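You operate a simulated robot arm through the tools that you are given. There is no shell and no other tool.

You are at the controls of a simulated robot arm. One attempt, no reset.

TASK
Pile some things up. At the end: the brown carton with a blue band from the bolting bench top is on the tool shelf top, with the silver steel block from there on top of it and the blue block with a hole on top of that; the silver green-band collar from the bolting bench top is on the card shelf top; whatever was shut is shut again. Leave all else as you found it, and nothing knocked over.

The check looks at the end state, three seconds after you hand in, the way a careful person would. Anything else that was tipped, shoved, dropped, spilled or broken makes it a failure.

THE ROBOT
A 6-joint arm with a two-finger gripper, fixed in place. Base frame: the origin is on the floor under the middle of its stand, x ahead of it, y to its left, z up; the work surface is at about z = 870. Units: mm, degrees, N and s.
It reaches about 1572 mm from its shoulder. Its first joint turns from -166.0 to 166.0 degrees. Payload 2.45 kg.
Tool frame: the origin (TCP) lies between the finger pads and is the grasp point; the fingertips stand 20 mm ahead of it; z points along the fingers, y is the line along which they close. The gripper opens to 140 mm; its body begins 168 mm behind the TCP.
Orientation is that of the tool frame in the base frame, as a unit quaternion [x, y, z, w]. With the fingers straight down and closing along the base's y, the tool's x points along the base's -x, its y along +y and its z along -z.

THE INTERFACE
- The arm moves only by the tool servo_tool. Its argument "motion" is a list of rows, each an object (a shift or turn left out is 0, a gripper value left out holds the last) with "linear": the shift along the tool's x, y, z in mm, a list of three; "rotation": the turn, a rotation vector about the tool's x, y, z in degrees, a list of three; "grip": the closure, from 0 (fully open) to 1 (shut). In form: [{"linear": [dx, dy, dz], "rotation": [ax, ay, az], "grip": grip}, ...]. A call has 1 to 20 rows; each row shifts and turns the commanded pose from where the row before left it, along the tool's axes as they then stand. A row lasts 0.2 s, in which the tool goes at most 50 mm and 8.6 degrees; a call with a longer step from one row to the next is refused whole, and so is a gripper value outside its range. Where a pose cannot be reached the arm comes as near as it can. A force on the tool above 40 N (or 10 N above the force at the start of the call, whichever is more), or a blocked arm, ends the call early, and 0.2 s more pass. The fingers move at their own pace (about 45 mm/s each) and stop on an object; they squeeze with about 33 N. The grip force told is the motor's: it shows also when the fingers shut on nothing. Time passes only in rows, and 0.2 s behind the last, so rows that do not move let the fingers close. The reply holds the time, the measured pose of the TCP, the force on the tool along the base axes, the opening and the grip force, in the units named above and with some noise, with the torque about the TCP (base axes, N m) and any sound that the robot's microphone picked up.
- Cameras (640 x 400 px; columns grow to the right, rows downward): "scene" is fixed at [48.9, 651.3, 1461.7]; the picture's right is [-0.18, -0.98, 0.00], its down [-0.24, 0.05, -0.97] and it looks along [0.95, -0.18, -0.25] (base axes); focal length 259 px, centre (320, 200). "wrist" rides on the gripper at [78, 11, -209] in the tool frame; the picture's right is [-0.14, 0.99, 0.00], its down [-0.92, -0.13, -0.37] and it looks along [-0.36, -0.05, 0.93] (tool axes); focal length 280 px, centre (320, 200).
- grab_frame(camera): a new picture of that camera. It takes no simulated time.
- point_at(camera, pixels): for up to 12 pixels [column, row] of the newest picture of that camera ("zoom" is the newest enlarged one), the place [x, y, z] in the base frame of the surface seen there, good to about 2 mm. It takes no simulated time.
- enlarge(camera, box): a new picture of the part [left, top, right, bottom] of that camera's present view, enlarged. It takes no simulated time.
- job_done(): hands the job in; it is judged then, once.

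Unless the task says otherwise, let go and move clear before handing in.

The tools are called after "Request:" as a command line: name --argument value ..., lists and objects as JSON in quotes. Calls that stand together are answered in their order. servo_tool: Moves the arm, as the interface text tells. Its arguments: {"type":"object","properties":{"motion":{"type":"array","items":{"type":"object","properties":{"linear":{"type":"array","items":{"type":"number"}},"rotation":{"type":"array","items":{"type":"number"}},"grip":{"type":"number"}}}}},"required":["motion"]} The other tools are called the same way: grab_frame (camera) takes a picture; point_at (camera, pixels) gives the place of the surface under pixels of a picture; enlarge (camera, box) takes an enlarged picture of a part of a camera's view; job_done () hands the job in.

At the start:

```text
time: 0.0
ee_pos: [561.3, -68.8, 1415.5]
tool_rot: [0.0, 1.0, 0.0, 0.0]
contact_force: [-0.4, 0.7, 0.0]
wrist_torque: [0.0, 0.01, 0.03]
width: 139.8
gripper_force: 0.0
```

scene: 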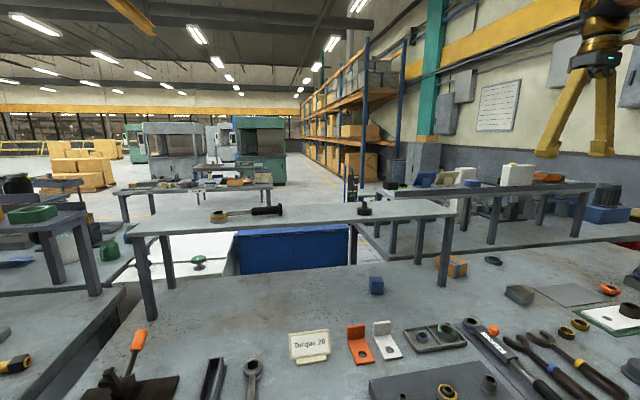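
wrist: 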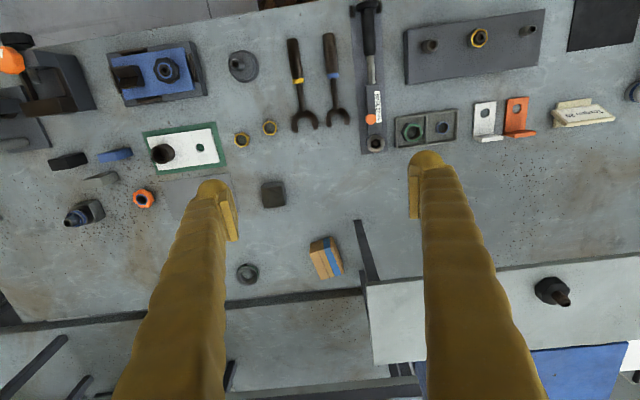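

The scene picture shows a brown carton near (452,267), a blue block at (376,285), and shelves behind the bench. I'll take enlarged views to identify everything before moving.

Request:
enlarge --camera "scene" --box '[320, 160, 640, 360]'

Request:
enlarge --camera "scene" --box '[0, 160, 320, 400]'

Request:
enlarge --camera "wrist" --box '[0, 0, 320, 200]'

Request:
enlarge --camera "wrist" --box '[220, 160, 420, 320]'

```text
2.00 times, centred on (480, 260) of scene
```

zoom: 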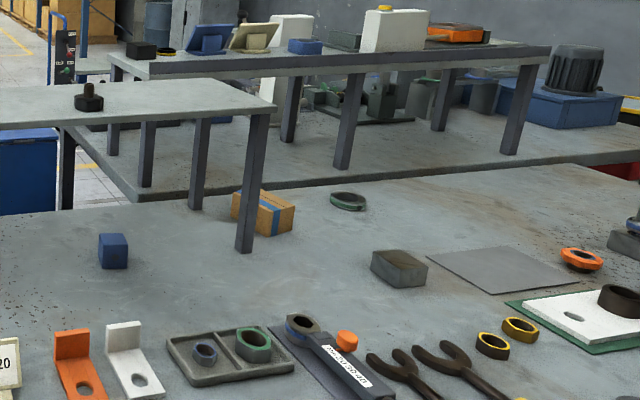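

```text
1.67 times, centred on (160, 280) of scene
```

zoom: 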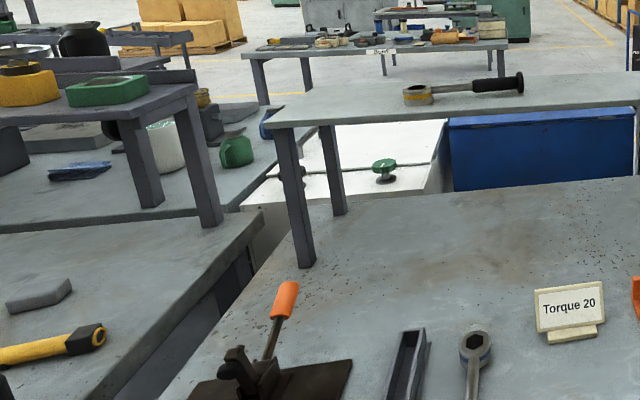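

```text
2.00 times, centred on (160, 100) of wrist
```

zoom: 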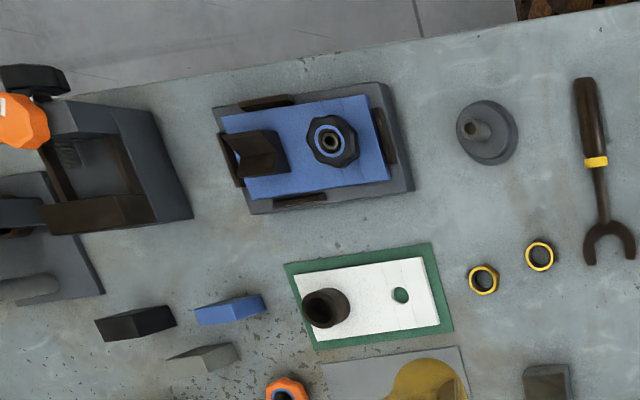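

```text
2.50 times, centred on (320, 240) of wrist
```

zoom: 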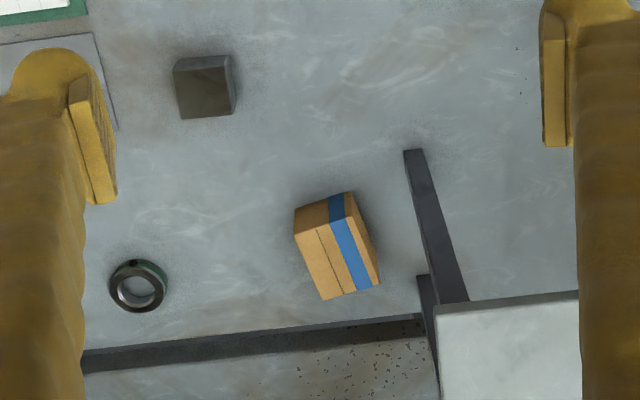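

The collar with a green band is at wrist (247,273), the steel block at (273,194), and the carton at (325,258). I still need to identify the blue block's hole and which shelves are "tool" and "card", so I'll zoom in further.

Request:
enlarge --camera "scene" --box '[350, 265, 410, 303]'

Request:
enlarge --camera "scene" --box '[370, 150, 530, 250]'

Request:
enlarge --camera "scene" --box '[480, 150, 640, 250]'

Request:
enlarge --camera "scene" --box '[0, 160, 160, 260]'

Request:
enlarge --camera "scene" --box '[110, 150, 290, 262]'

Request:
enlarge --camera "scene" --box '[160, 200, 480, 300]'

```text
10.53 times, centred on (380, 284) of scene
```

zoom: 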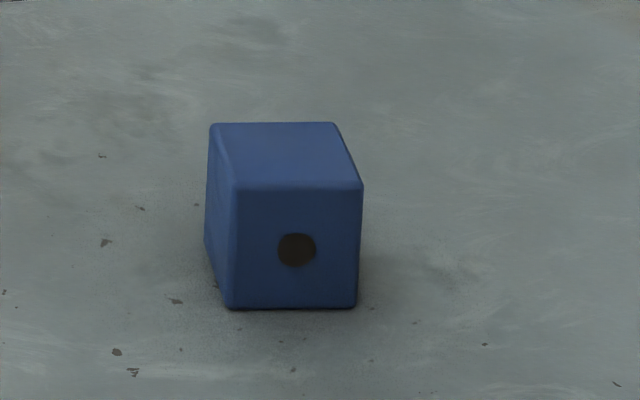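

```text
4.00 times, centred on (450, 200) of scene
```

zoom: 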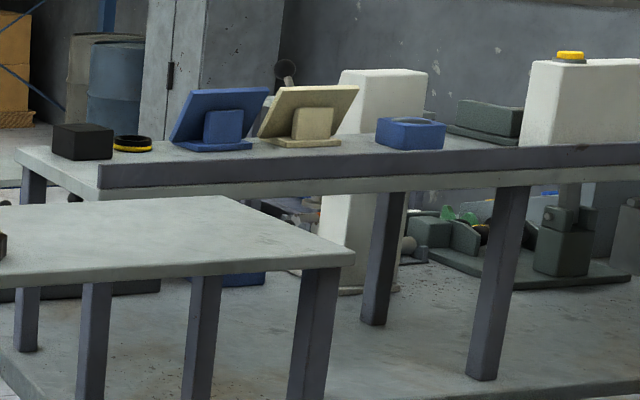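

```text
4.00 times, centred on (560, 200) of scene
```

zoom: 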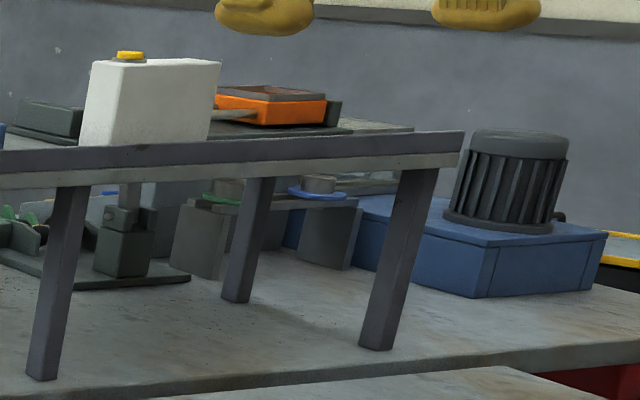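

```text
4.00 times, centred on (80, 210) of scene
```

zoom: 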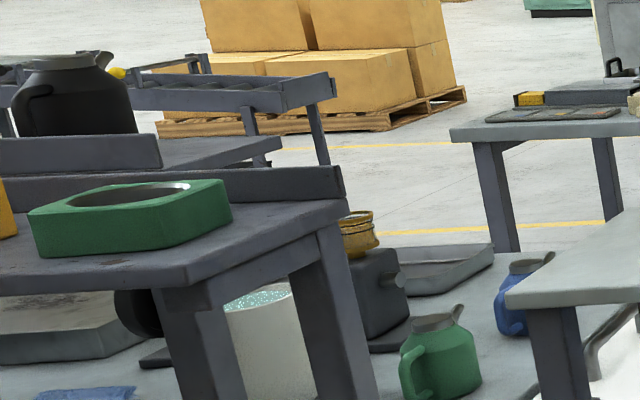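

```text
3.56 times, centred on (200, 206) of scene
```

zoom: 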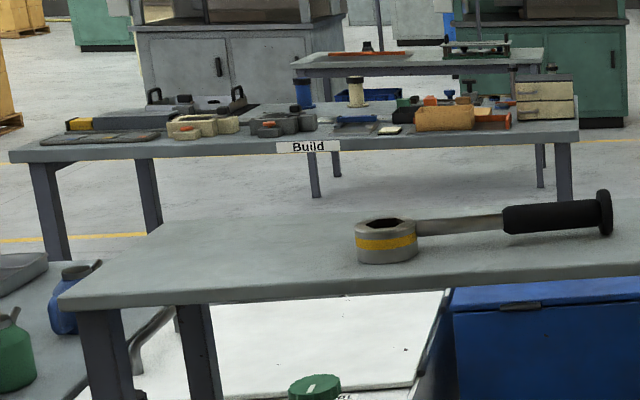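

```text
2.00 times, centred on (320, 250) of scene
```

zoom: 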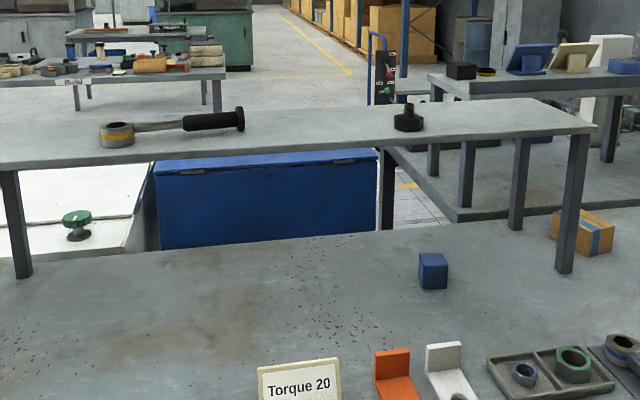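

The blue cube at scene (376,285) has a dark round hole in its face, and another blue piece with a hollow sits on the far shelf at (472,183). I'll measure places for all the relevant items and shelves.

Request:
point_at --camera "scene" --pixels '[[376, 281], [376, 290], [452, 262], [493, 259], [518, 293], [472, 183], [424, 180], [450, 178], [519, 176], [548, 177], [391, 184], [404, 186]]'

Request:
point_at --camera "wrist" --pixels '[[247, 265], [247, 273], [273, 194], [325, 258], [330, 245], [450, 310], [550, 290], [620, 270], [375, 285], [430, 355], [280, 340], [60, 330]]'

Request:
point_at --camera "scene" --pixels '[[130, 233], [210, 208], [330, 212], [455, 213], [370, 198], [220, 214], [265, 209], [365, 208], [198, 259], [290, 250], [40, 212], [200, 182]]'

```text
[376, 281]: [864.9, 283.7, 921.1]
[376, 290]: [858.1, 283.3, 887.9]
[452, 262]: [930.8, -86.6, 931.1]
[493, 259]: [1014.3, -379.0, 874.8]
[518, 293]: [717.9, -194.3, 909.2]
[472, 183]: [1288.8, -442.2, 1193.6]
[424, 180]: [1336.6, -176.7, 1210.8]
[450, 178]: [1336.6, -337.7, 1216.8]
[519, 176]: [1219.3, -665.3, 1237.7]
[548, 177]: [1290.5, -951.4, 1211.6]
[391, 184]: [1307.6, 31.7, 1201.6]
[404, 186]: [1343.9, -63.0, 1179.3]
```

```text
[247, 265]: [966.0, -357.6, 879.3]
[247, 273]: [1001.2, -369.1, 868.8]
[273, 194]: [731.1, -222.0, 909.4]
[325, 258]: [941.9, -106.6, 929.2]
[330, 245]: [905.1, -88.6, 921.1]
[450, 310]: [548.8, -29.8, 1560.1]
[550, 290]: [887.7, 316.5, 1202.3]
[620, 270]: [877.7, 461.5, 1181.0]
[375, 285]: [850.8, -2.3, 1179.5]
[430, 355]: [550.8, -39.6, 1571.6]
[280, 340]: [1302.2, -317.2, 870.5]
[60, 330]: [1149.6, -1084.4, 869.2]
```

```text
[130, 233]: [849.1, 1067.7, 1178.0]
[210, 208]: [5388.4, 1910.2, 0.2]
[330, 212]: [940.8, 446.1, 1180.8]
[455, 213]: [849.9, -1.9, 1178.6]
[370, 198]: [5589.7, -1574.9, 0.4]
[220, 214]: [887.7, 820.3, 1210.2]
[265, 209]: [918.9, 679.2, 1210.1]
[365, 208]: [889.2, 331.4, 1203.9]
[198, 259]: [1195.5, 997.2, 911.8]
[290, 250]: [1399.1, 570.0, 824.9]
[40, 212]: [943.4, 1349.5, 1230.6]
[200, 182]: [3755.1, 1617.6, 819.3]
```

The front shelf (x≈850–950, y 0–1070, z≈1180) carries the ratchet tools, and the far shelf (x≈1220–1350, z≈1180) carries what look like card stands. I'll tilt the wrist forward to look at both before committing.

Request:
servo_tool --motion '[{"linear": [0, 0, -30], "rotation": [0, -7.5, 0]}, {"linear": [0, 0, -30], "rotation": [0, -7.5, 0]}, {"rotation": [0, -7.5, 0]}, {"rotation": [0, -7.5, 0]}, {"rotation": [0, -7.5, 0]}, {"rotation": [0, -7.5, 0]}, {}, {}]'

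Request:
grab_frame --camera "wrist"

Request:
grab_frame --camera "scene"

```text
time: 1.8
ee_pos: [556.8, -68.5, 1475.1]
tool_rot: [-0.001, 0.924, -0.001, 0.384]
contact_force: [-0.4, -0.6, -0.1]
wrist_torque: [0.0, 0.01, 0.0]
width: 139.8
gripper_force: 0.0
```

```text
taken
```

wrist: 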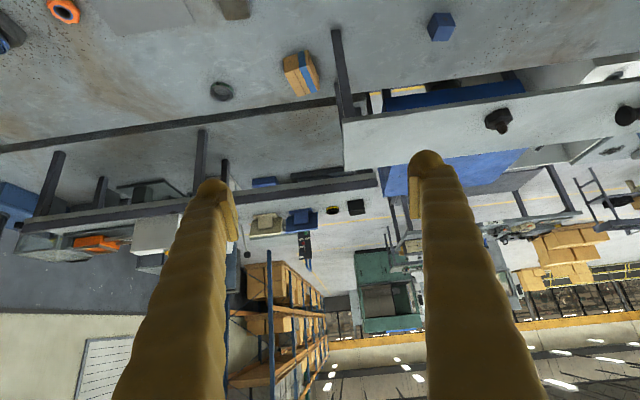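

```text
taken
```

scene: 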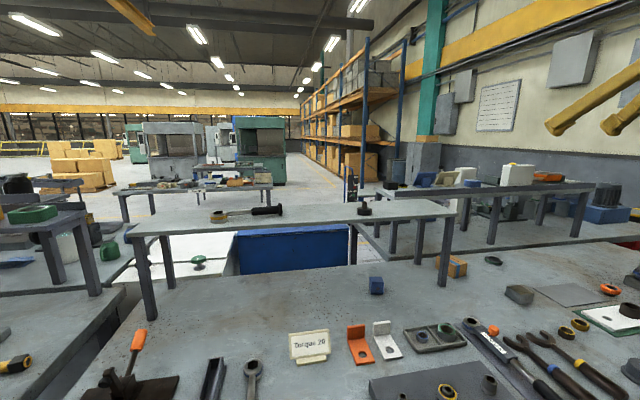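

The tilted wrist view (upside-down) shows the far shelf at about (60–380, 180–250). I'll zoom in there and on the front shelf.

Request:
enlarge --camera "wrist" --box '[220, 150, 400, 262]'

Request:
enlarge --camera "wrist" --box '[20, 150, 240, 288]'

Request:
enlarge --camera "wrist" --box '[180, 0, 500, 200]'

```text
3.56 times, centred on (310, 206) of wrist
```

zoom: 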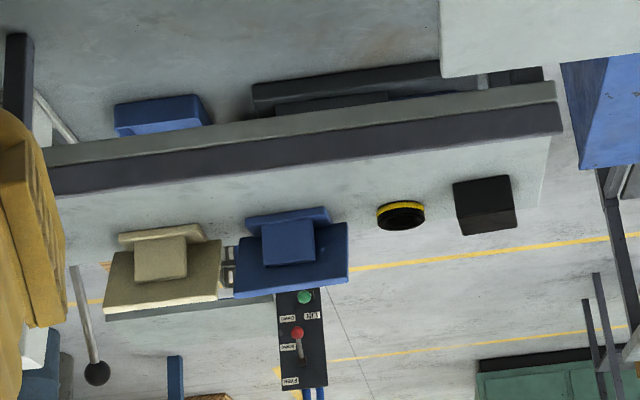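

```text
2.90 times, centred on (130, 219) of wrist
```

zoom: 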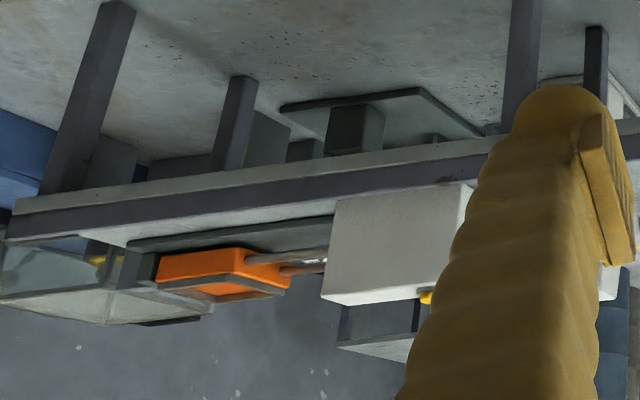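

```text
2.00 times, centred on (340, 100) of wrist
```

zoom: 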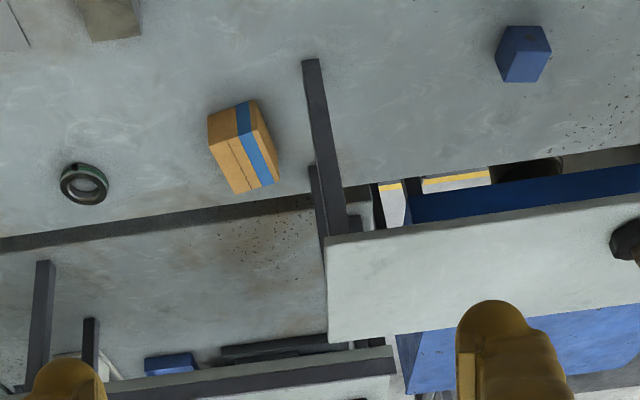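

The far shelf holds two easel-like card stands, a yellow-black ring, a dark box, and has a dark lip along its front. I'll re-enlarge it and measure the free surface and its features.

Request:
enlarge --camera "wrist" --box '[220, 150, 400, 262]'

Request:
point_at --camera "zoom" --pixels '[[350, 190], [530, 160], [450, 190], [530, 200], [400, 203], [480, 185], [500, 235], [300, 150], [540, 115], [540, 95], [290, 215], [150, 230]]'

Request:
enlarge --camera "scene" --box '[440, 165, 520, 215]'

Request:
point_at --camera "zoom" --pixels '[[200, 140], [260, 145], [320, 200], [270, 125], [170, 125], [150, 60], [400, 100], [320, 160], [100, 180], [600, 160], [330, 130], [480, 170]]'

```text
3.56 times, centred on (310, 206) of wrist
```

zoom: 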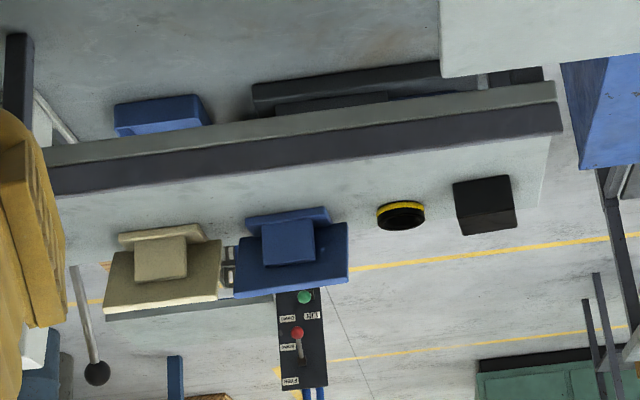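

```text
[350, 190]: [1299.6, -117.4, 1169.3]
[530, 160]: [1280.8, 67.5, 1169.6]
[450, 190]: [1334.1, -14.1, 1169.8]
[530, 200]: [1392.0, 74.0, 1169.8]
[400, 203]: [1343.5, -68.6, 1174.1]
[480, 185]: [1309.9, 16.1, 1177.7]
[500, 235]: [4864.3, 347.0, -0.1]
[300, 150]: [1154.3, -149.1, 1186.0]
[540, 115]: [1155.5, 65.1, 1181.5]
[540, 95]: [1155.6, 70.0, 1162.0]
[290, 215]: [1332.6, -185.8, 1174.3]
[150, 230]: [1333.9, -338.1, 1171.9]
```

```text
8.00 times, centred on (480, 190) of scene
```

zoom: 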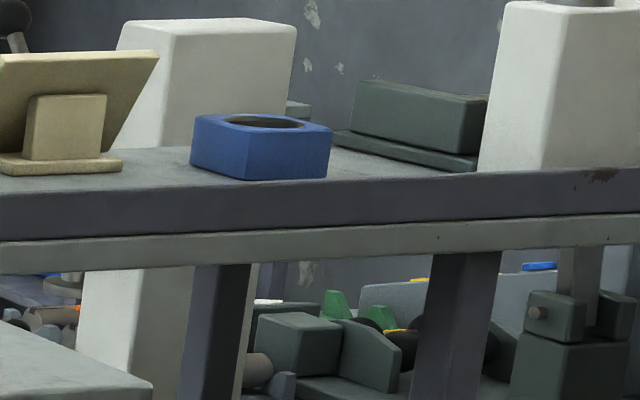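

```text
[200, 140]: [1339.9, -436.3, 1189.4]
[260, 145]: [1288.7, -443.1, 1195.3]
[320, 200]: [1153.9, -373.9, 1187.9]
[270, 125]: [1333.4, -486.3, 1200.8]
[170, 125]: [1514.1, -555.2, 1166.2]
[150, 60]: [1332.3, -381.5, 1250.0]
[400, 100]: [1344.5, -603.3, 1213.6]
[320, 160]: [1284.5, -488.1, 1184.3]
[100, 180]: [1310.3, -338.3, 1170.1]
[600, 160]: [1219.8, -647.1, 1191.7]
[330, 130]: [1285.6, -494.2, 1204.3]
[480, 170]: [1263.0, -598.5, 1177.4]
```

The far shelf surface is at z≈1170 with a lip to ≈1187 at x≈1155, and free surface around (1300, 0…-100) besides the black box and ring. I'll level the tool and look straight down at the carton area.

Request:
servo_tool --motion '[{"rotation": [0, 7.5, 0]}, {"rotation": [0, 7.5, 0]}, {"rotation": [0, 7.5, 0]}, {"rotation": [0, 7.5, 0]}, {"rotation": [0, 7.5, 0]}, {"rotation": [0, 7.5, 0]}, {"linear": [-40, 0, 20]}, {"linear": [-40, 0, 20]}, {"linear": [-40, 0, 20]}, {"linear": [-40, 0, 20]}, {"linear": [-40, 0, 20]}, {"linear": [-40, 0, 20]}, {}, {}]'

Request:
grab_frame --camera "wrist"

```text
time: 4.8
ee_pos: [800.6, -70.9, 1360.2]
tool_rot: [-0.001, 1.0, 0.0, 0.001]
contact_force: [-0.7, -0.2, 0.4]
wrist_torque: [0.0, -0.03, 0.02]
width: 140.2
gripper_force: 0.1
```

```text
taken
```

wrist: 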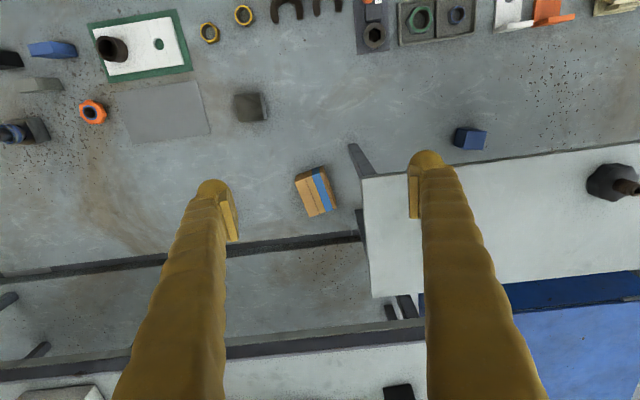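

From above, the carton at (316,191) sits just beside the tool shelf's end, and the blue cube at (470,137) lies at or just under the shelf's front edge. I'll measure corners of the carton, block, cube and shelf edges.

Request:
enlarge --camera "wrist" --box '[270, 140, 390, 240]'

Request:
point_at --camera "wrist" --pixels '[[363, 178], [373, 297], [420, 293], [480, 165], [600, 150], [600, 200], [615, 275], [360, 160], [365, 225], [600, 185], [630, 187], [352, 150]]'

Request:
enlarge --camera "wrist" --box '[430, 110, 510, 160]'

Request:
point_at --camera "zoom" --pixels '[[185, 190], [195, 150], [240, 130], [300, 150], [420, 170], [270, 200], [350, 220], [270, 300], [440, 180], [400, 270], [100, 250], [300, 340]]'

```text
4.00 times, centred on (330, 190) of wrist
```

zoom: 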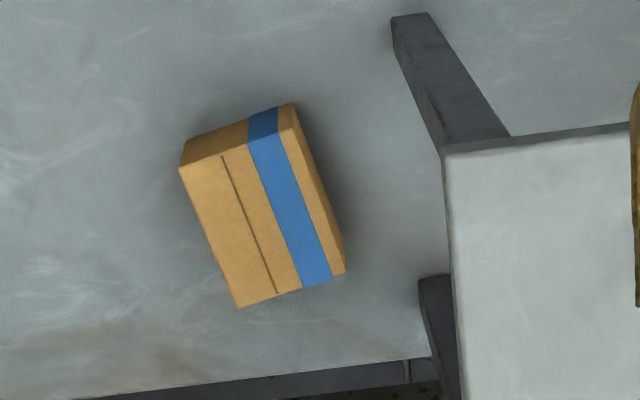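

```text
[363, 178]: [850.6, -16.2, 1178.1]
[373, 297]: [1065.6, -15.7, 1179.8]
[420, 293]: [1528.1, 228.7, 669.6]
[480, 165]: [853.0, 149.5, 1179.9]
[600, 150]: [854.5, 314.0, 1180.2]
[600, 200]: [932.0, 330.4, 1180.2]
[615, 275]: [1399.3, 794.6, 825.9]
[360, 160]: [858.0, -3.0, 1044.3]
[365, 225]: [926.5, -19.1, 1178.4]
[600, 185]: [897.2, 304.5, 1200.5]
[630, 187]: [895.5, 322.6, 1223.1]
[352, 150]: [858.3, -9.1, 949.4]
```

```text
8.00 times, centred on (470, 135) of wrist
```

zoom: 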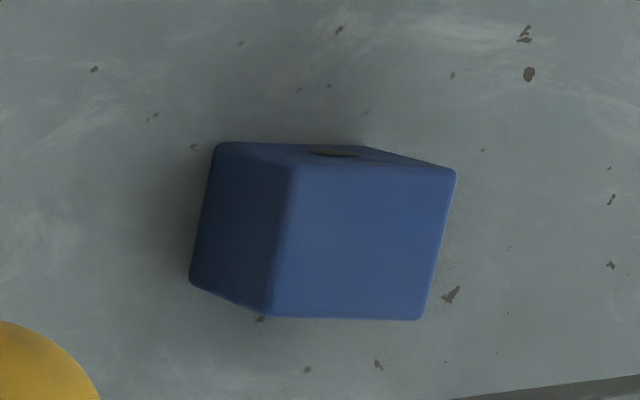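

```text
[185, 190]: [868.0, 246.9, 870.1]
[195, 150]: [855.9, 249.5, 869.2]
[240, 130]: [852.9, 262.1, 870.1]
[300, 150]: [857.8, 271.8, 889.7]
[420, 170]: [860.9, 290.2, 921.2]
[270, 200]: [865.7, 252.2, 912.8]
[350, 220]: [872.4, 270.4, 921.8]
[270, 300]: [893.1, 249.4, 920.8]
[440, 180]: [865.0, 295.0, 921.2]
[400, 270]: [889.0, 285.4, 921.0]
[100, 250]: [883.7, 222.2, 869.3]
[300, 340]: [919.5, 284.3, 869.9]
```

The tool shelf spans x 850–1066, y from -16, at z≈1180; the cube's top is at z≈921 with x≈858–902, y≈250–296, so it is under the shelf's front edge. Now I'll measure the carton's top corners precisely.

Request:
enlarge --camera "wrist" --box '[270, 140, 390, 240]'

Request:
point_at --camera "zoom" --pixels '[[183, 172], [240, 304], [340, 272], [283, 134], [262, 220], [190, 150], [292, 108], [345, 255], [230, 150], [150, 250], [400, 200], [440, 330]]'

Request:
enlarge --camera "wrist" --box '[210, 75, 290, 135]'

Request:
point_at --camera "zoom" --pixels '[[195, 170], [330, 150], [420, 160], [440, 330], [220, 360], [300, 250], [400, 250], [460, 240], [200, 200], [430, 345], [330, 350], [250, 360]]'

```text
4.00 times, centred on (330, 190) of wrist
```

zoom: 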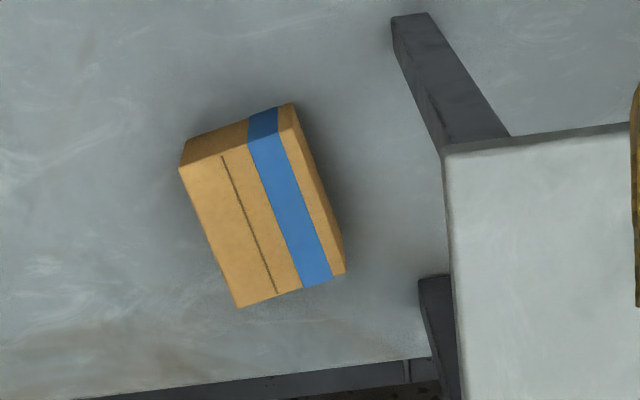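

```text
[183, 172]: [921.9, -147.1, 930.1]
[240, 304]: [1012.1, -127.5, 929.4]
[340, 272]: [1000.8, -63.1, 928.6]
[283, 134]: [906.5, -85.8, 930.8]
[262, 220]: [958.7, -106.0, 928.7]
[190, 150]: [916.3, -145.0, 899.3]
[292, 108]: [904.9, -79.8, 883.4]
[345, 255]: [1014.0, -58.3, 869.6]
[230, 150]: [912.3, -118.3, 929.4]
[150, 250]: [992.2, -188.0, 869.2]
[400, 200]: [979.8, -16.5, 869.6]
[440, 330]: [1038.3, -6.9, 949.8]
```

```text
6.67 times, centred on (250, 105) of wrist
```

zoom: 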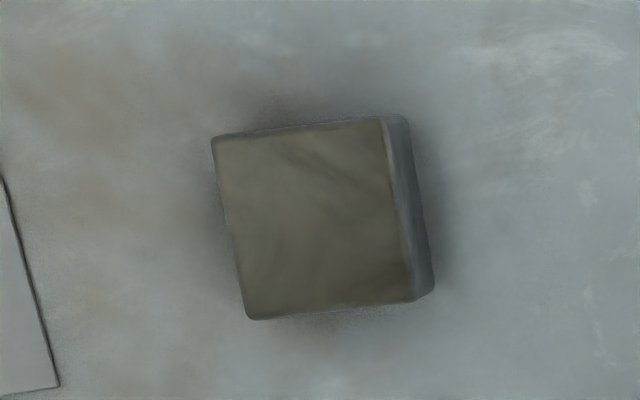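

```text
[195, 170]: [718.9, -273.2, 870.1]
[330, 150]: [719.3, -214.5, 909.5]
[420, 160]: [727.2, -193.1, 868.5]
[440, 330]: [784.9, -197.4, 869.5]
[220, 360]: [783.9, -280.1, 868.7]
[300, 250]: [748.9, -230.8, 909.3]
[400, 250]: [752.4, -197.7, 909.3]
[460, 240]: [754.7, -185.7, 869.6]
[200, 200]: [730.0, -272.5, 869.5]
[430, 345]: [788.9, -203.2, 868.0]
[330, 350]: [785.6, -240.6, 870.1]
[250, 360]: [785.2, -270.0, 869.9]
```

The carton is about 95×65×60 mm centred near (960,-106), turned ~13°; the steel block is ~40 mm high near (750,-230). I'll do the collar first, so I'm moving over it for a close look.

Request:
servo_tool --motion '[{"linear": [-9, -35, 20]}, {"linear": [-9, -35, 20]}, {"linear": [-9, -35, 20]}, {"linear": [-9, -35, 20]}, {"linear": [-9, -35, 20]}, {"linear": [-9, -35, 20]}, {"linear": [-9, -35, 20]}, {"linear": [-9, -35, 20]}, {}, {}]'

Request:
grab_frame --camera "wrist"

Request:
grab_frame --camera "scene"

```text
time: 7.0
ee_pos: [871.0, -351.3, 1200.5]
tool_rot: [0.0, 1.0, 0.001, 0.0]
contact_force: [0.1, -0.6, 0.6]
wrist_torque: [-0.03, -0.02, -0.02]
width: 139.9
gripper_force: 0.0
```

```text
taken
```

wrist: 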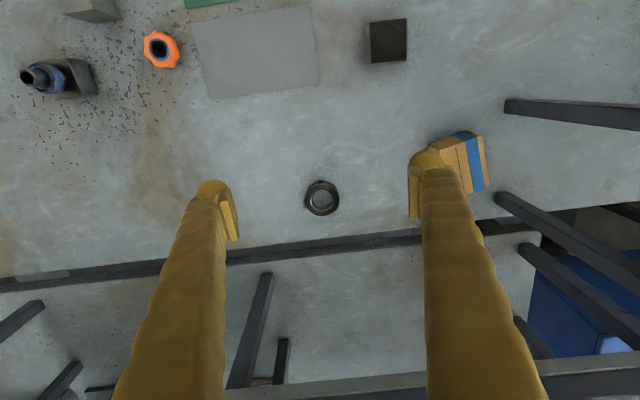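

```text
taken
```

scene: 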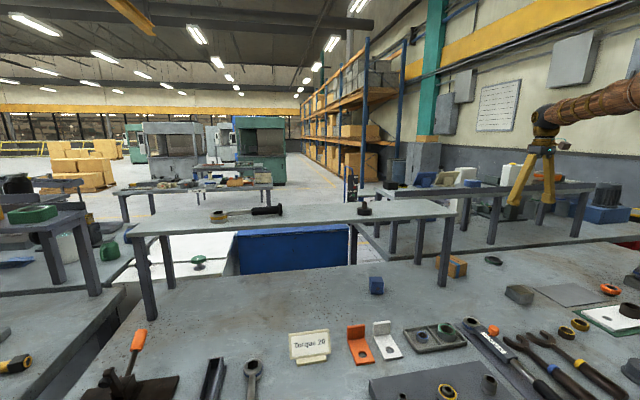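

Request:
enlarge --camera "wrist" --box '[282, 170, 362, 220]'

Request:
point_at --camera "zoom" --pixels '[[190, 220], [450, 220], [320, 95], [320, 340], [320, 130], [320, 200], [215, 220], [425, 220], [200, 150], [430, 280], [320, 350], [320, 310]]'

Request:
enlarge --camera "scene" --box '[465, 240, 525, 277]'

Request:
point_at --camera "zoom" --pixels '[[220, 210], [300, 240], [300, 200], [300, 180], [390, 210], [215, 190], [385, 190], [300, 230], [340, 225], [300, 250], [300, 165], [250, 225]]'

```text
8.00 times, centred on (322, 195) of wrist
```

zoom: 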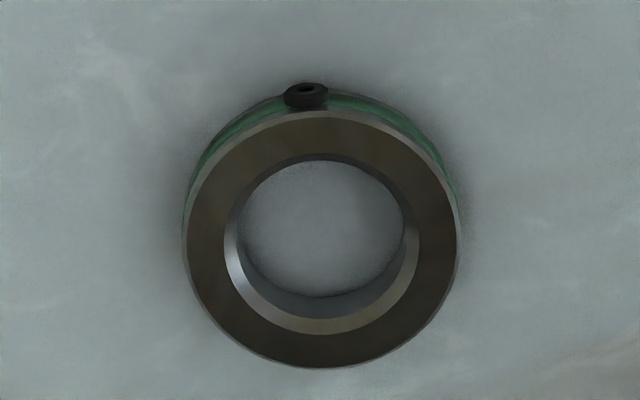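

```text
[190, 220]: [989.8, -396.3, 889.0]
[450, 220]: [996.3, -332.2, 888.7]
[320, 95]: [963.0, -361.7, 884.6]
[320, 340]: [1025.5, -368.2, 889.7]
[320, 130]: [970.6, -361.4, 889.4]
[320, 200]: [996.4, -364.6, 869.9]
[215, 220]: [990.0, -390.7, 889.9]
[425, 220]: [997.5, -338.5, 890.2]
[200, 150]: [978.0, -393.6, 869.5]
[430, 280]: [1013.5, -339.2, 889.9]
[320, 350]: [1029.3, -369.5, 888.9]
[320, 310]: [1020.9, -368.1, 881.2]
```

```text
10.67 times, centred on (495, 258) of scene
```

zoom: 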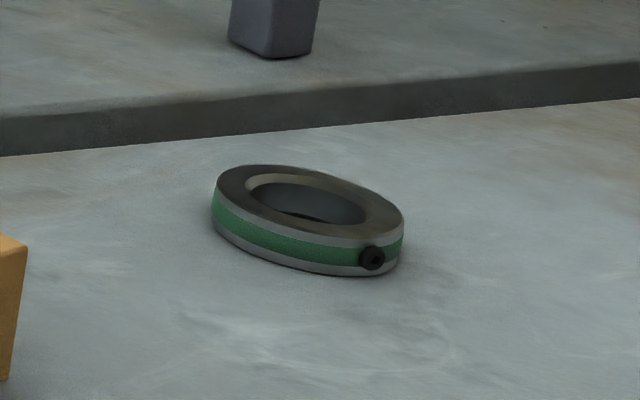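

```text
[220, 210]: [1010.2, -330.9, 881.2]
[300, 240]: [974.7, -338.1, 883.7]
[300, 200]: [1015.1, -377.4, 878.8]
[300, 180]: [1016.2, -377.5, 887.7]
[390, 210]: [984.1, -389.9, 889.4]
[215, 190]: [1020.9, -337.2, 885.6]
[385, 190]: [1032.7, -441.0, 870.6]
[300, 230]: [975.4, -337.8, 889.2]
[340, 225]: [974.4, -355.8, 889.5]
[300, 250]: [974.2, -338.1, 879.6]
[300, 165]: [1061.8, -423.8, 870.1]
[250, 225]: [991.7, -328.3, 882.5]
```

The collar is ~68 mm across, 20 mm high, centred near (998,-364.5), with its set screw on the -x side, so closing along y is fine. I'll descend to just above it with the gripper partly open.

Request:
servo_tool --motion '[{"linear": [-32, -3.3, 20], "grip": 0.2}, {"linear": [-32, -3.3, 20]}, {"linear": [-32, -3.3, 20]}, {"linear": [-31, -3.3, 20]}, {"linear": [0, 0, 40]}, {"linear": [0, 0, 40]}, {"linear": [0, 0, 40]}, {"linear": [0, 0, 40]}, {"linear": [0, 0, 20]}, {}, {}]'

Request:
grab_frame --camera "wrist"

Request:
enlarge --camera "scene" --box '[420, 150, 580, 280]'

```text
time: 9.4
ee_pos: [996.8, -363.7, 932.9]
tool_rot: [0.0, 1.0, 0.0, 0.001]
contact_force: [-0.1, -0.5, 0.1]
wrist_torque: [-0.02, 0.01, -0.03]
width: 111.9
gripper_force: 0.0
```

```text
taken
```

wrist: 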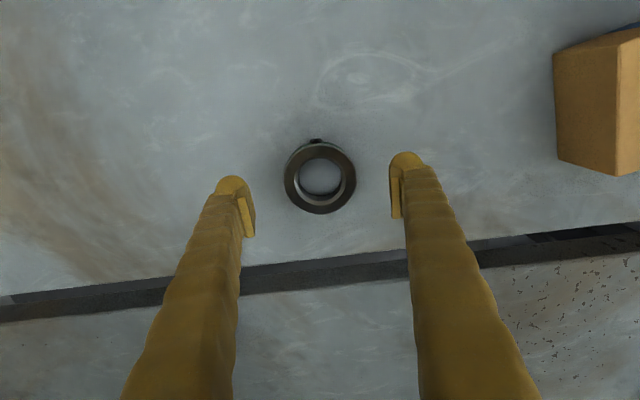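

```text
3.08 times, centred on (500, 215) of scene
```

zoom: 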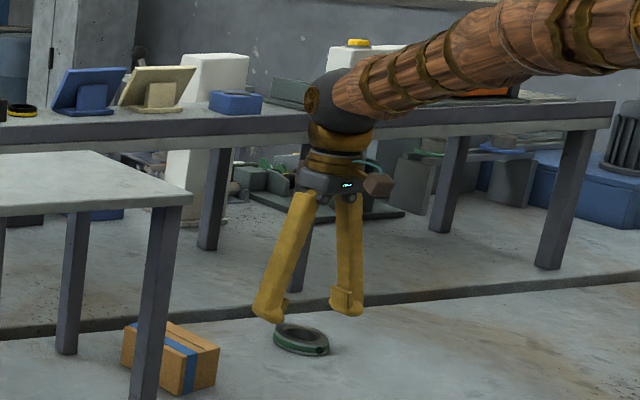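

The collar at wrist (320,178) is centred between the pads at (250) and (394). I'll lower 40 mm and close on it.

Request:
servo_tool --motion '[{"linear": [0, 0, 15]}, {"linear": [0, 0, 15]}, {"linear": [0, 0, 9.5]}, {}, {"grip": 0.5}, {"grip": 0.6}, {"grip": 0.6}, {"grip": 0.6}, {"grip": 0.7}, {"grip": 0.7}]'

Request:
grab_frame --camera "wrist"

```text
time: 11.6
ee_pos: [996.9, -361.9, 896.7]
tool_rot: [0.0, 1.0, 0.0, 0.0]
contact_force: [0.4, -2.4, 0.6]
wrist_torque: [-0.01, 0.01, 0.0]
width: 69.0
gripper_force: 32.3
```

```text
taken
```

wrist: 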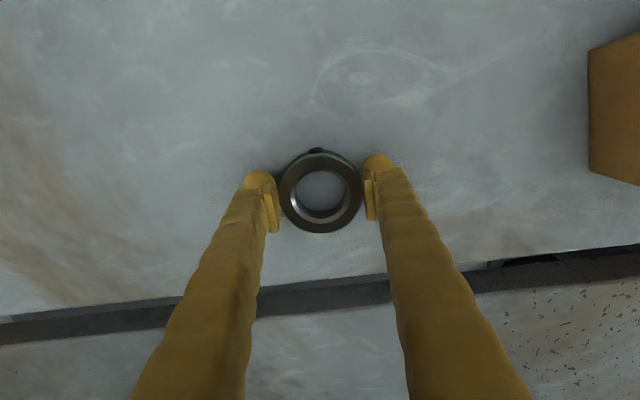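

Width 69 mm with 32 N shows the collar is held. I'll lift it a bit and check.

Request:
servo_tool --motion '[{"linear": [0, 0, -10], "grip": 0.8}, {"linear": [0, 0, -20]}, {"linear": [0, 0, -30]}, {"linear": [0, 0, -30]}, {}]'

Request:
grab_frame --camera "wrist"

Request:
enlarge --camera "scene" --box '[420, 150, 580, 280]'

```text
time: 12.8
ee_pos: [998.1, -360.8, 986.3]
tool_rot: [0.0, 1.0, 0.0, 0.001]
contact_force: [0.5, -0.2, -3.7]
wrist_torque: [0.0, -0.03, -0.04]
width: 68.8
gripper_force: 32.9
```

```text
taken
```

wrist: 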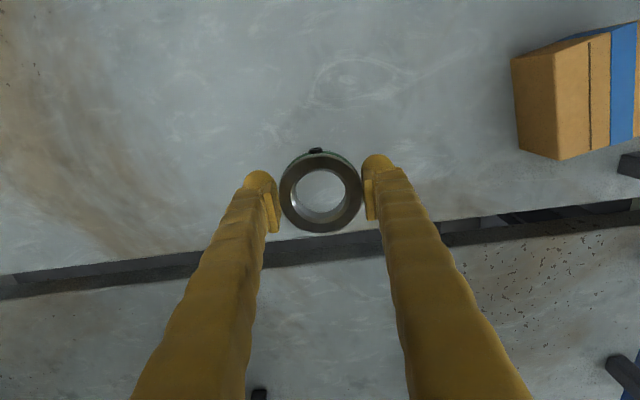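

```text
3.08 times, centred on (500, 215) of scene
```

zoom: 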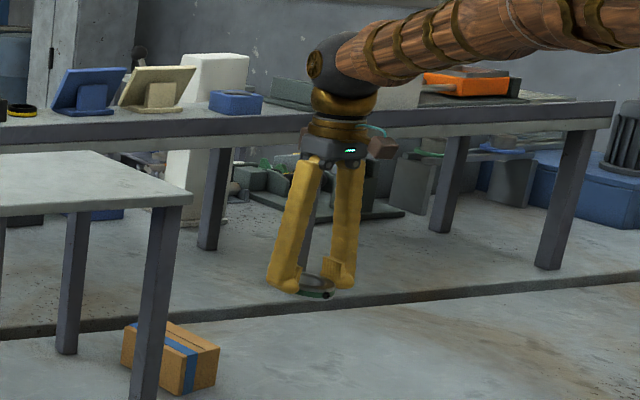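

The collar is held level. Before choosing its resting place, I'll rise and look down at the far shelf to confirm it is the card shelf.

Request:
servo_tool --motion '[{"linear": [0, 0, -45]}, {"linear": [0, 0, -45]}, {"linear": [0, 0, -45]}, {"linear": [0, 0, -45]}, {"linear": [0, 0, -45]}, {"linear": [0, 0, -45]}, {"linear": [0, 0, -45]}, {"linear": [-10, 30, -30]}, {"linear": [-10, 30, -30]}, {"linear": [-10, 30, -30]}, {"linear": [-10, 30, 0]}, {"linear": [-10, 30, 0]}, {}, {}]'

Request:
grab_frame --camera "wrist"

Request:
grab_frame --camera "scene"

```text
time: 15.8
ee_pos: [1005.0, -210.9, 1356.4]
tool_rot: [0.0, 1.0, -0.001, 0.003]
contact_force: [0.4, -0.5, -3.4]
wrist_torque: [0.01, 0.01, -0.04]
width: 68.8
gripper_force: 32.9
out of reach, approached as far as the arm can: row 8, 9, 10
```

```text
taken
```

wrist: 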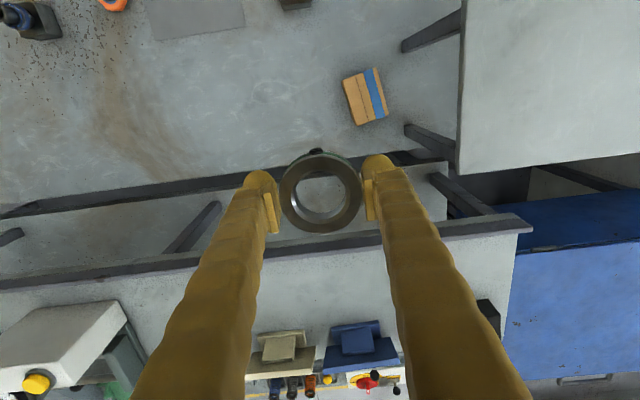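

```text
taken
```

scene: 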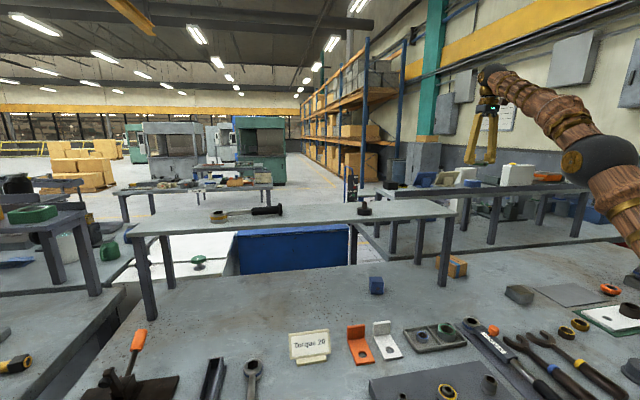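

Rows 8–10 were at the arm's limit, so the far shelf will need a tilted tool. I'll zoom on the stands at (280,350) and (358,345) to confirm the shelf.

Request:
enlarge --camera "wrist" --box '[230, 290, 430, 400]'

Request:
enlarge --camera "wrist" --box '[0, 230, 220, 400]'

Request:
enlarge --camera "scene" --box '[0, 180, 120, 260]'

```text
3.20 times, centred on (330, 345) of wrist
```

zoom: 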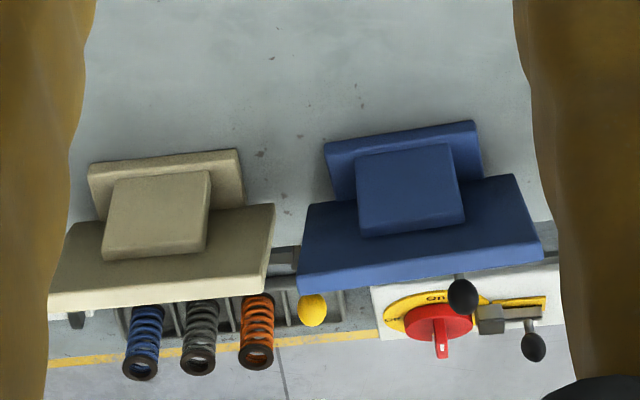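

```text
2.35 times, centred on (110, 315) of wrist
```

zoom: 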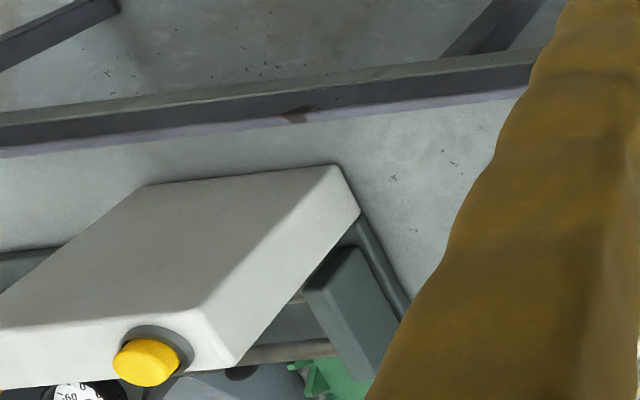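

```text
5.00 times, centred on (60, 220) of scene
```

zoom: 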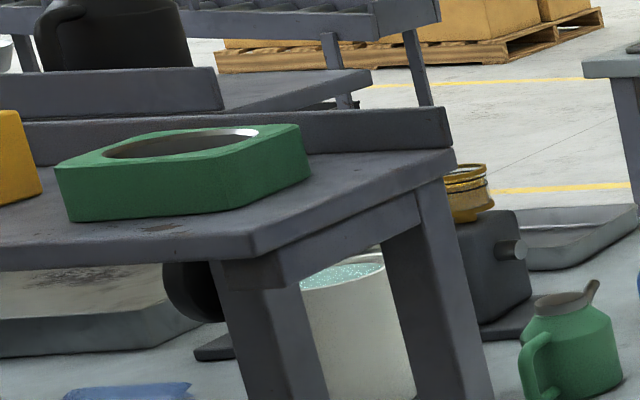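

The far shelf holds card stands like the "Torque 20" one, so I take it as the card shelf; reaching it needs a forward-tilted tool. I'll set the collar back down flat on a free bench spot to re-grip it with a tilt.

Request:
servo_tool --motion '[{"linear": [11.5, -15, 35]}, {"linear": [11.5, -15, 35]}, {"linear": [11.5, -15, 35]}, {"linear": [11.5, -15, 35]}, {"linear": [11.5, -15, 35]}, {"linear": [11.5, -15, 35]}, {"linear": [11.5, -15, 35]}, {"linear": [11.5, -15, 35]}, {"linear": [11.5, -15, 35]}, {"linear": [11.5, -15, 35]}, {}, {}]'

Request:
grab_frame --camera "wrist"

```text
time: 18.4
ee_pos: [894.4, -358.2, 1009.8]
tool_rot: [0.0, 1.0, 0.0, 0.0]
contact_force: [0.1, -0.1, -3.5]
wrist_torque: [-0.02, 0.01, 0.0]
width: 68.9
gripper_force: 33.4
```

```text
taken
```

wrist: 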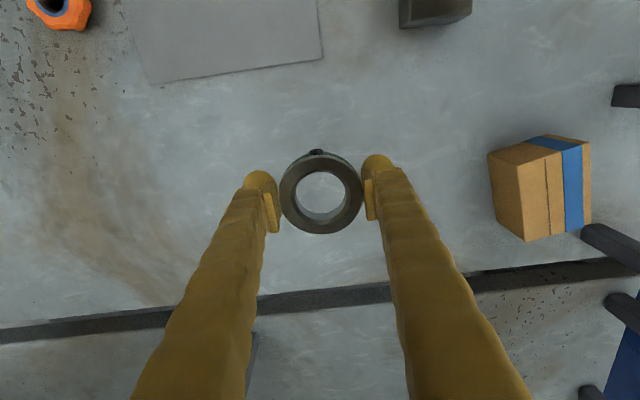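

The bench below the collar is clear. I'll lower it to about 1 mm above contact, then let go.

Request:
servo_tool --motion '[{"linear": [0, 0, 35]}, {"linear": [0, 0, 35]}, {"linear": [0, 0, 25]}, {"linear": [0, 0, 12]}, {"linear": [0, 0, 4]}, {}, {}]'

```text
time: 20.0
ee_pos: [893.4, -358.3, 897.6]
tool_rot: [0.0, 1.0, 0.0, 0.001]
contact_force: [-0.9, -0.8, -2.7]
wrist_torque: [-0.02, 0.04, -0.02]
width: 68.6
gripper_force: 33.0
```

Request:
servo_tool --motion '[{"linear": [0, 0, 1]}, {}, {"linear": [0, 0, 1]}, {}]'

```text
time: 21.0
ee_pos: [892.6, -359.0, 895.4]
tool_rot: [0.0, 1.0, 0.0, 0.001]
contact_force: [0.5, -1.2, -2.3]
wrist_torque: [0.01, -0.03, -0.01]
width: 69.1
gripper_force: 33.4
```

Request:
servo_tool --motion '[{"linear": [0, 0, 1]}, {}, {}]'

Request:
enlarge --camera "scene" --box '[460, 200, 580, 300]'

```text
time: 21.8
ee_pos: [892.5, -358.9, 895.3]
tool_rot: [0.001, 1.0, -0.001, 0.002]
contact_force: [0.7, 5.1, 16.1]
wrist_torque: [0.09, 0.02, 0.09]
width: 68.6
gripper_force: 33.3
```

```text
4.00 times, centred on (520, 250) of scene
```

zoom: 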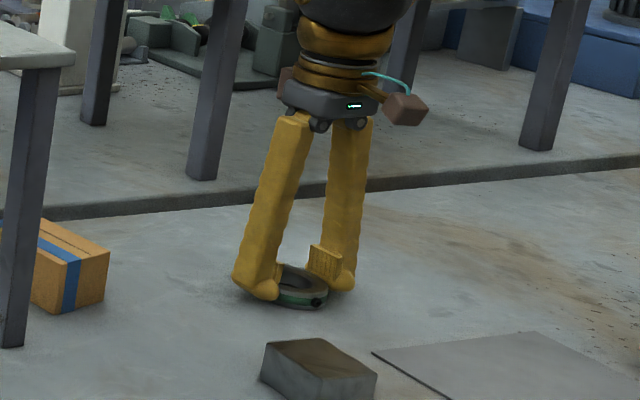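

Contact force rose to 16 N, so the collar is on the bench. I'll open and rise.

Request:
servo_tool --motion '[{"grip": 0.25}, {"grip": 0.25}, {"grip": 0.25}, {"linear": [0, 0, -5], "grip": 0.25}, {"linear": [0, 0, -25]}, {"linear": [0, 0, -40]}, {"linear": [0, 0, -40]}, {"linear": [0, 0, -40]}, {}]'

Request:
grab_frame --camera "wrist"

```text
time: 23.8
ee_pos: [892.5, -359.0, 1044.1]
tool_rot: [0.001, 1.0, 0.0, 0.001]
contact_force: [0.1, 0.2, 0.2]
wrist_torque: [-0.04, 0.04, 0.02]
width: 105.2
gripper_force: 0.1
```

```text
taken
```

wrist: 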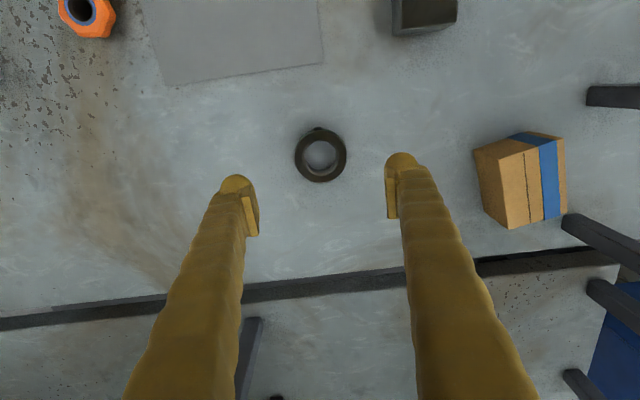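

The collar is resting flat at about (893,-359). Before committing to the far shelf I'll take a quick look to the robot's right for any other shelf.

Request:
servo_tool --motion '[{"linear": [30, 0, -35]}, {"linear": [30, 0, -35]}, {"linear": [30, 0, -35]}, {"linear": [30, 0, -35]}, {"linear": [30, 0, -35]}, {"linear": [30, 0, -35]}, {"rotation": [8, 0, 0]}, {"rotation": [8, 0, 0]}, {"rotation": [8, 0, 0]}, {"rotation": [8, 0, 0]}, {"rotation": [8, 0, 0]}, {"rotation": [8, 0, 0]}, {}, {}]'

Request:
grab_frame --camera "wrist"

```text
time: 26.8
ee_pos: [712.0, -358.8, 1254.9]
tool_rot: [0.0, 0.913, -0.407, 0.001]
contact_force: [0.1, 0.4, 0.3]
wrist_torque: [-0.01, -0.01, 0.04]
width: 105.1
gripper_force: 0.1
```

```text
taken
```

wrist: 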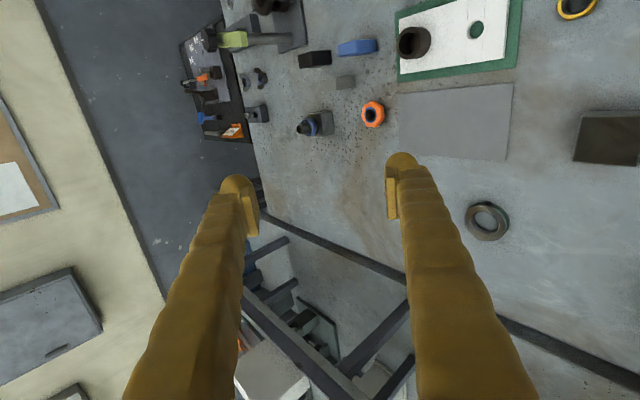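

To the right there is only a wall and no other shelf. I'll zoom on the blue piece at (357,47) to make sure it isn't the "block with a hole".

Request:
enlarge --camera "wrist" --box '[180, 0, 400, 150]'

```text
2.67 times, centred on (290, 75) of wrist
```

zoom: 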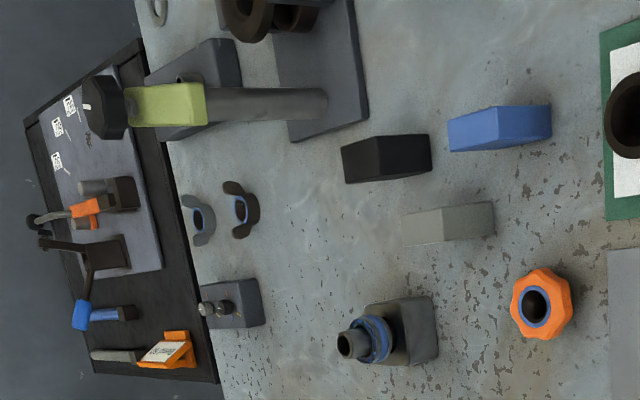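

That blue piece has no hole, so the bench cube is the right one. I'll level the tool, then test with the empty gripper what tilt reaches the card shelf near (1215,-110).

Request:
servo_tool --motion '[{"rotation": [-8, 0, 0]}, {"rotation": [-8, 0, 0]}, {"rotation": [-8, 0, 0]}, {"rotation": [-8, 0, 0]}, {"rotation": [-8, 0, 0]}, {"rotation": [-8, 0, 0]}, {"linear": [-30, 30, 0]}, {"linear": [-30, 30, 0]}, {"linear": [-30, 30, 0]}, {"linear": [-30, 30, 0]}, {"linear": [-30, 30, 0]}, {"linear": [-30, 30, 0]}, {"linear": [-30, 30, 0]}, {"linear": [-30, 30, 0]}, {}, {}]'

Request:
servo_tool --motion '[{"rotation": [0, -7.5, 0]}, {"rotation": [0, -7.5, 0]}, {"rotation": [0, -7.5, 0]}, {"rotation": [0, -7.5, 0]}, {"linear": [-17.3, 5, 10]}, {"linear": [-17.3, 0, 10]}, {"linear": [-17.3, 0, 10]}, {"linear": [-17.3, 0, 10]}, {"linear": [-17.3, 0, 10]}, {}, {}]'

Request:
grab_frame --camera "wrist"

Request:
grab_frame --camera "scene"

```text
time: 30.2
ee_pos: [952.0, -119.1, 1253.2]
tool_rot: [0.0, 1.0, 0.0, 0.001]
contact_force: [-0.2, 0.6, -0.4]
wrist_torque: [0.03, 0.01, 0.01]
width: 105.1
gripper_force: 0.0
```

```text
time: 32.6
ee_pos: [1051.9, -113.4, 1256.2]
tool_rot: [0.0, 0.966, 0.0, 0.26]
contact_force: [0.2, 0.0, -0.7]
wrist_torque: [0.02, -0.03, 0.03]
width: 104.9
gripper_force: 0.1
```

```text
taken
```

wrist: 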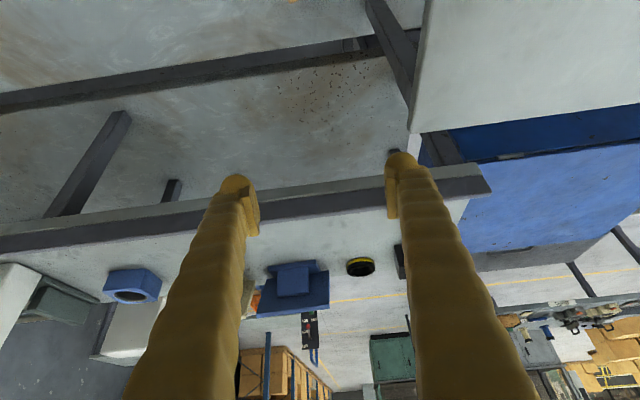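

```text
taken
```

scene: 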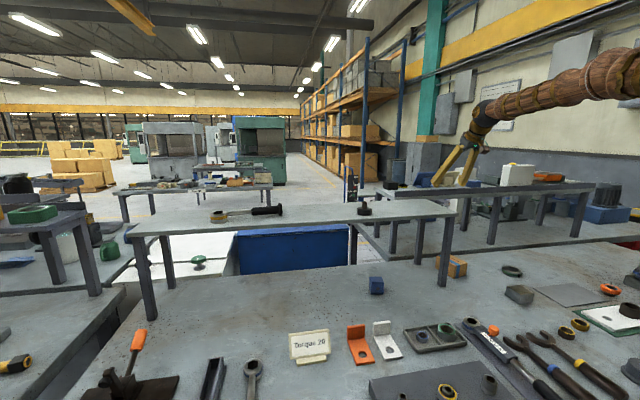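

A 30° tilt is fine here at (1052,-113,1256). I'll advance toward x≈1215 to test the reach at this tilt.

Request:
servo_tool --motion '[{"linear": [-17.3, 0, 10]}, {"linear": [-17.3, 0, 10]}, {"linear": [-17.3, 0, 10]}, {"linear": [-17.3, 0, 10]}, {"linear": [-17.3, 0, 10]}, {"linear": [-17.3, 0, 10]}, {"linear": [-17.3, 0, 10]}, {"linear": [-17.3, 0, 10]}, {}, {}]'

Request:
grab_frame --camera "wrist"

```text
time: 34.8
ee_pos: [1213.3, -112.5, 1257.2]
tool_rot: [0.001, 0.966, -0.001, 0.259]
contact_force: [0.8, 1.3, 0.6]
wrist_torque: [-0.03, -0.01, 0.0]
width: 104.5
gripper_force: 0.1
```

```text
taken
```

wrist: 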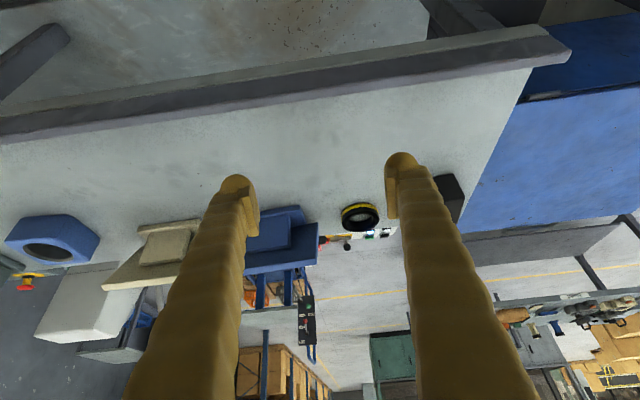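

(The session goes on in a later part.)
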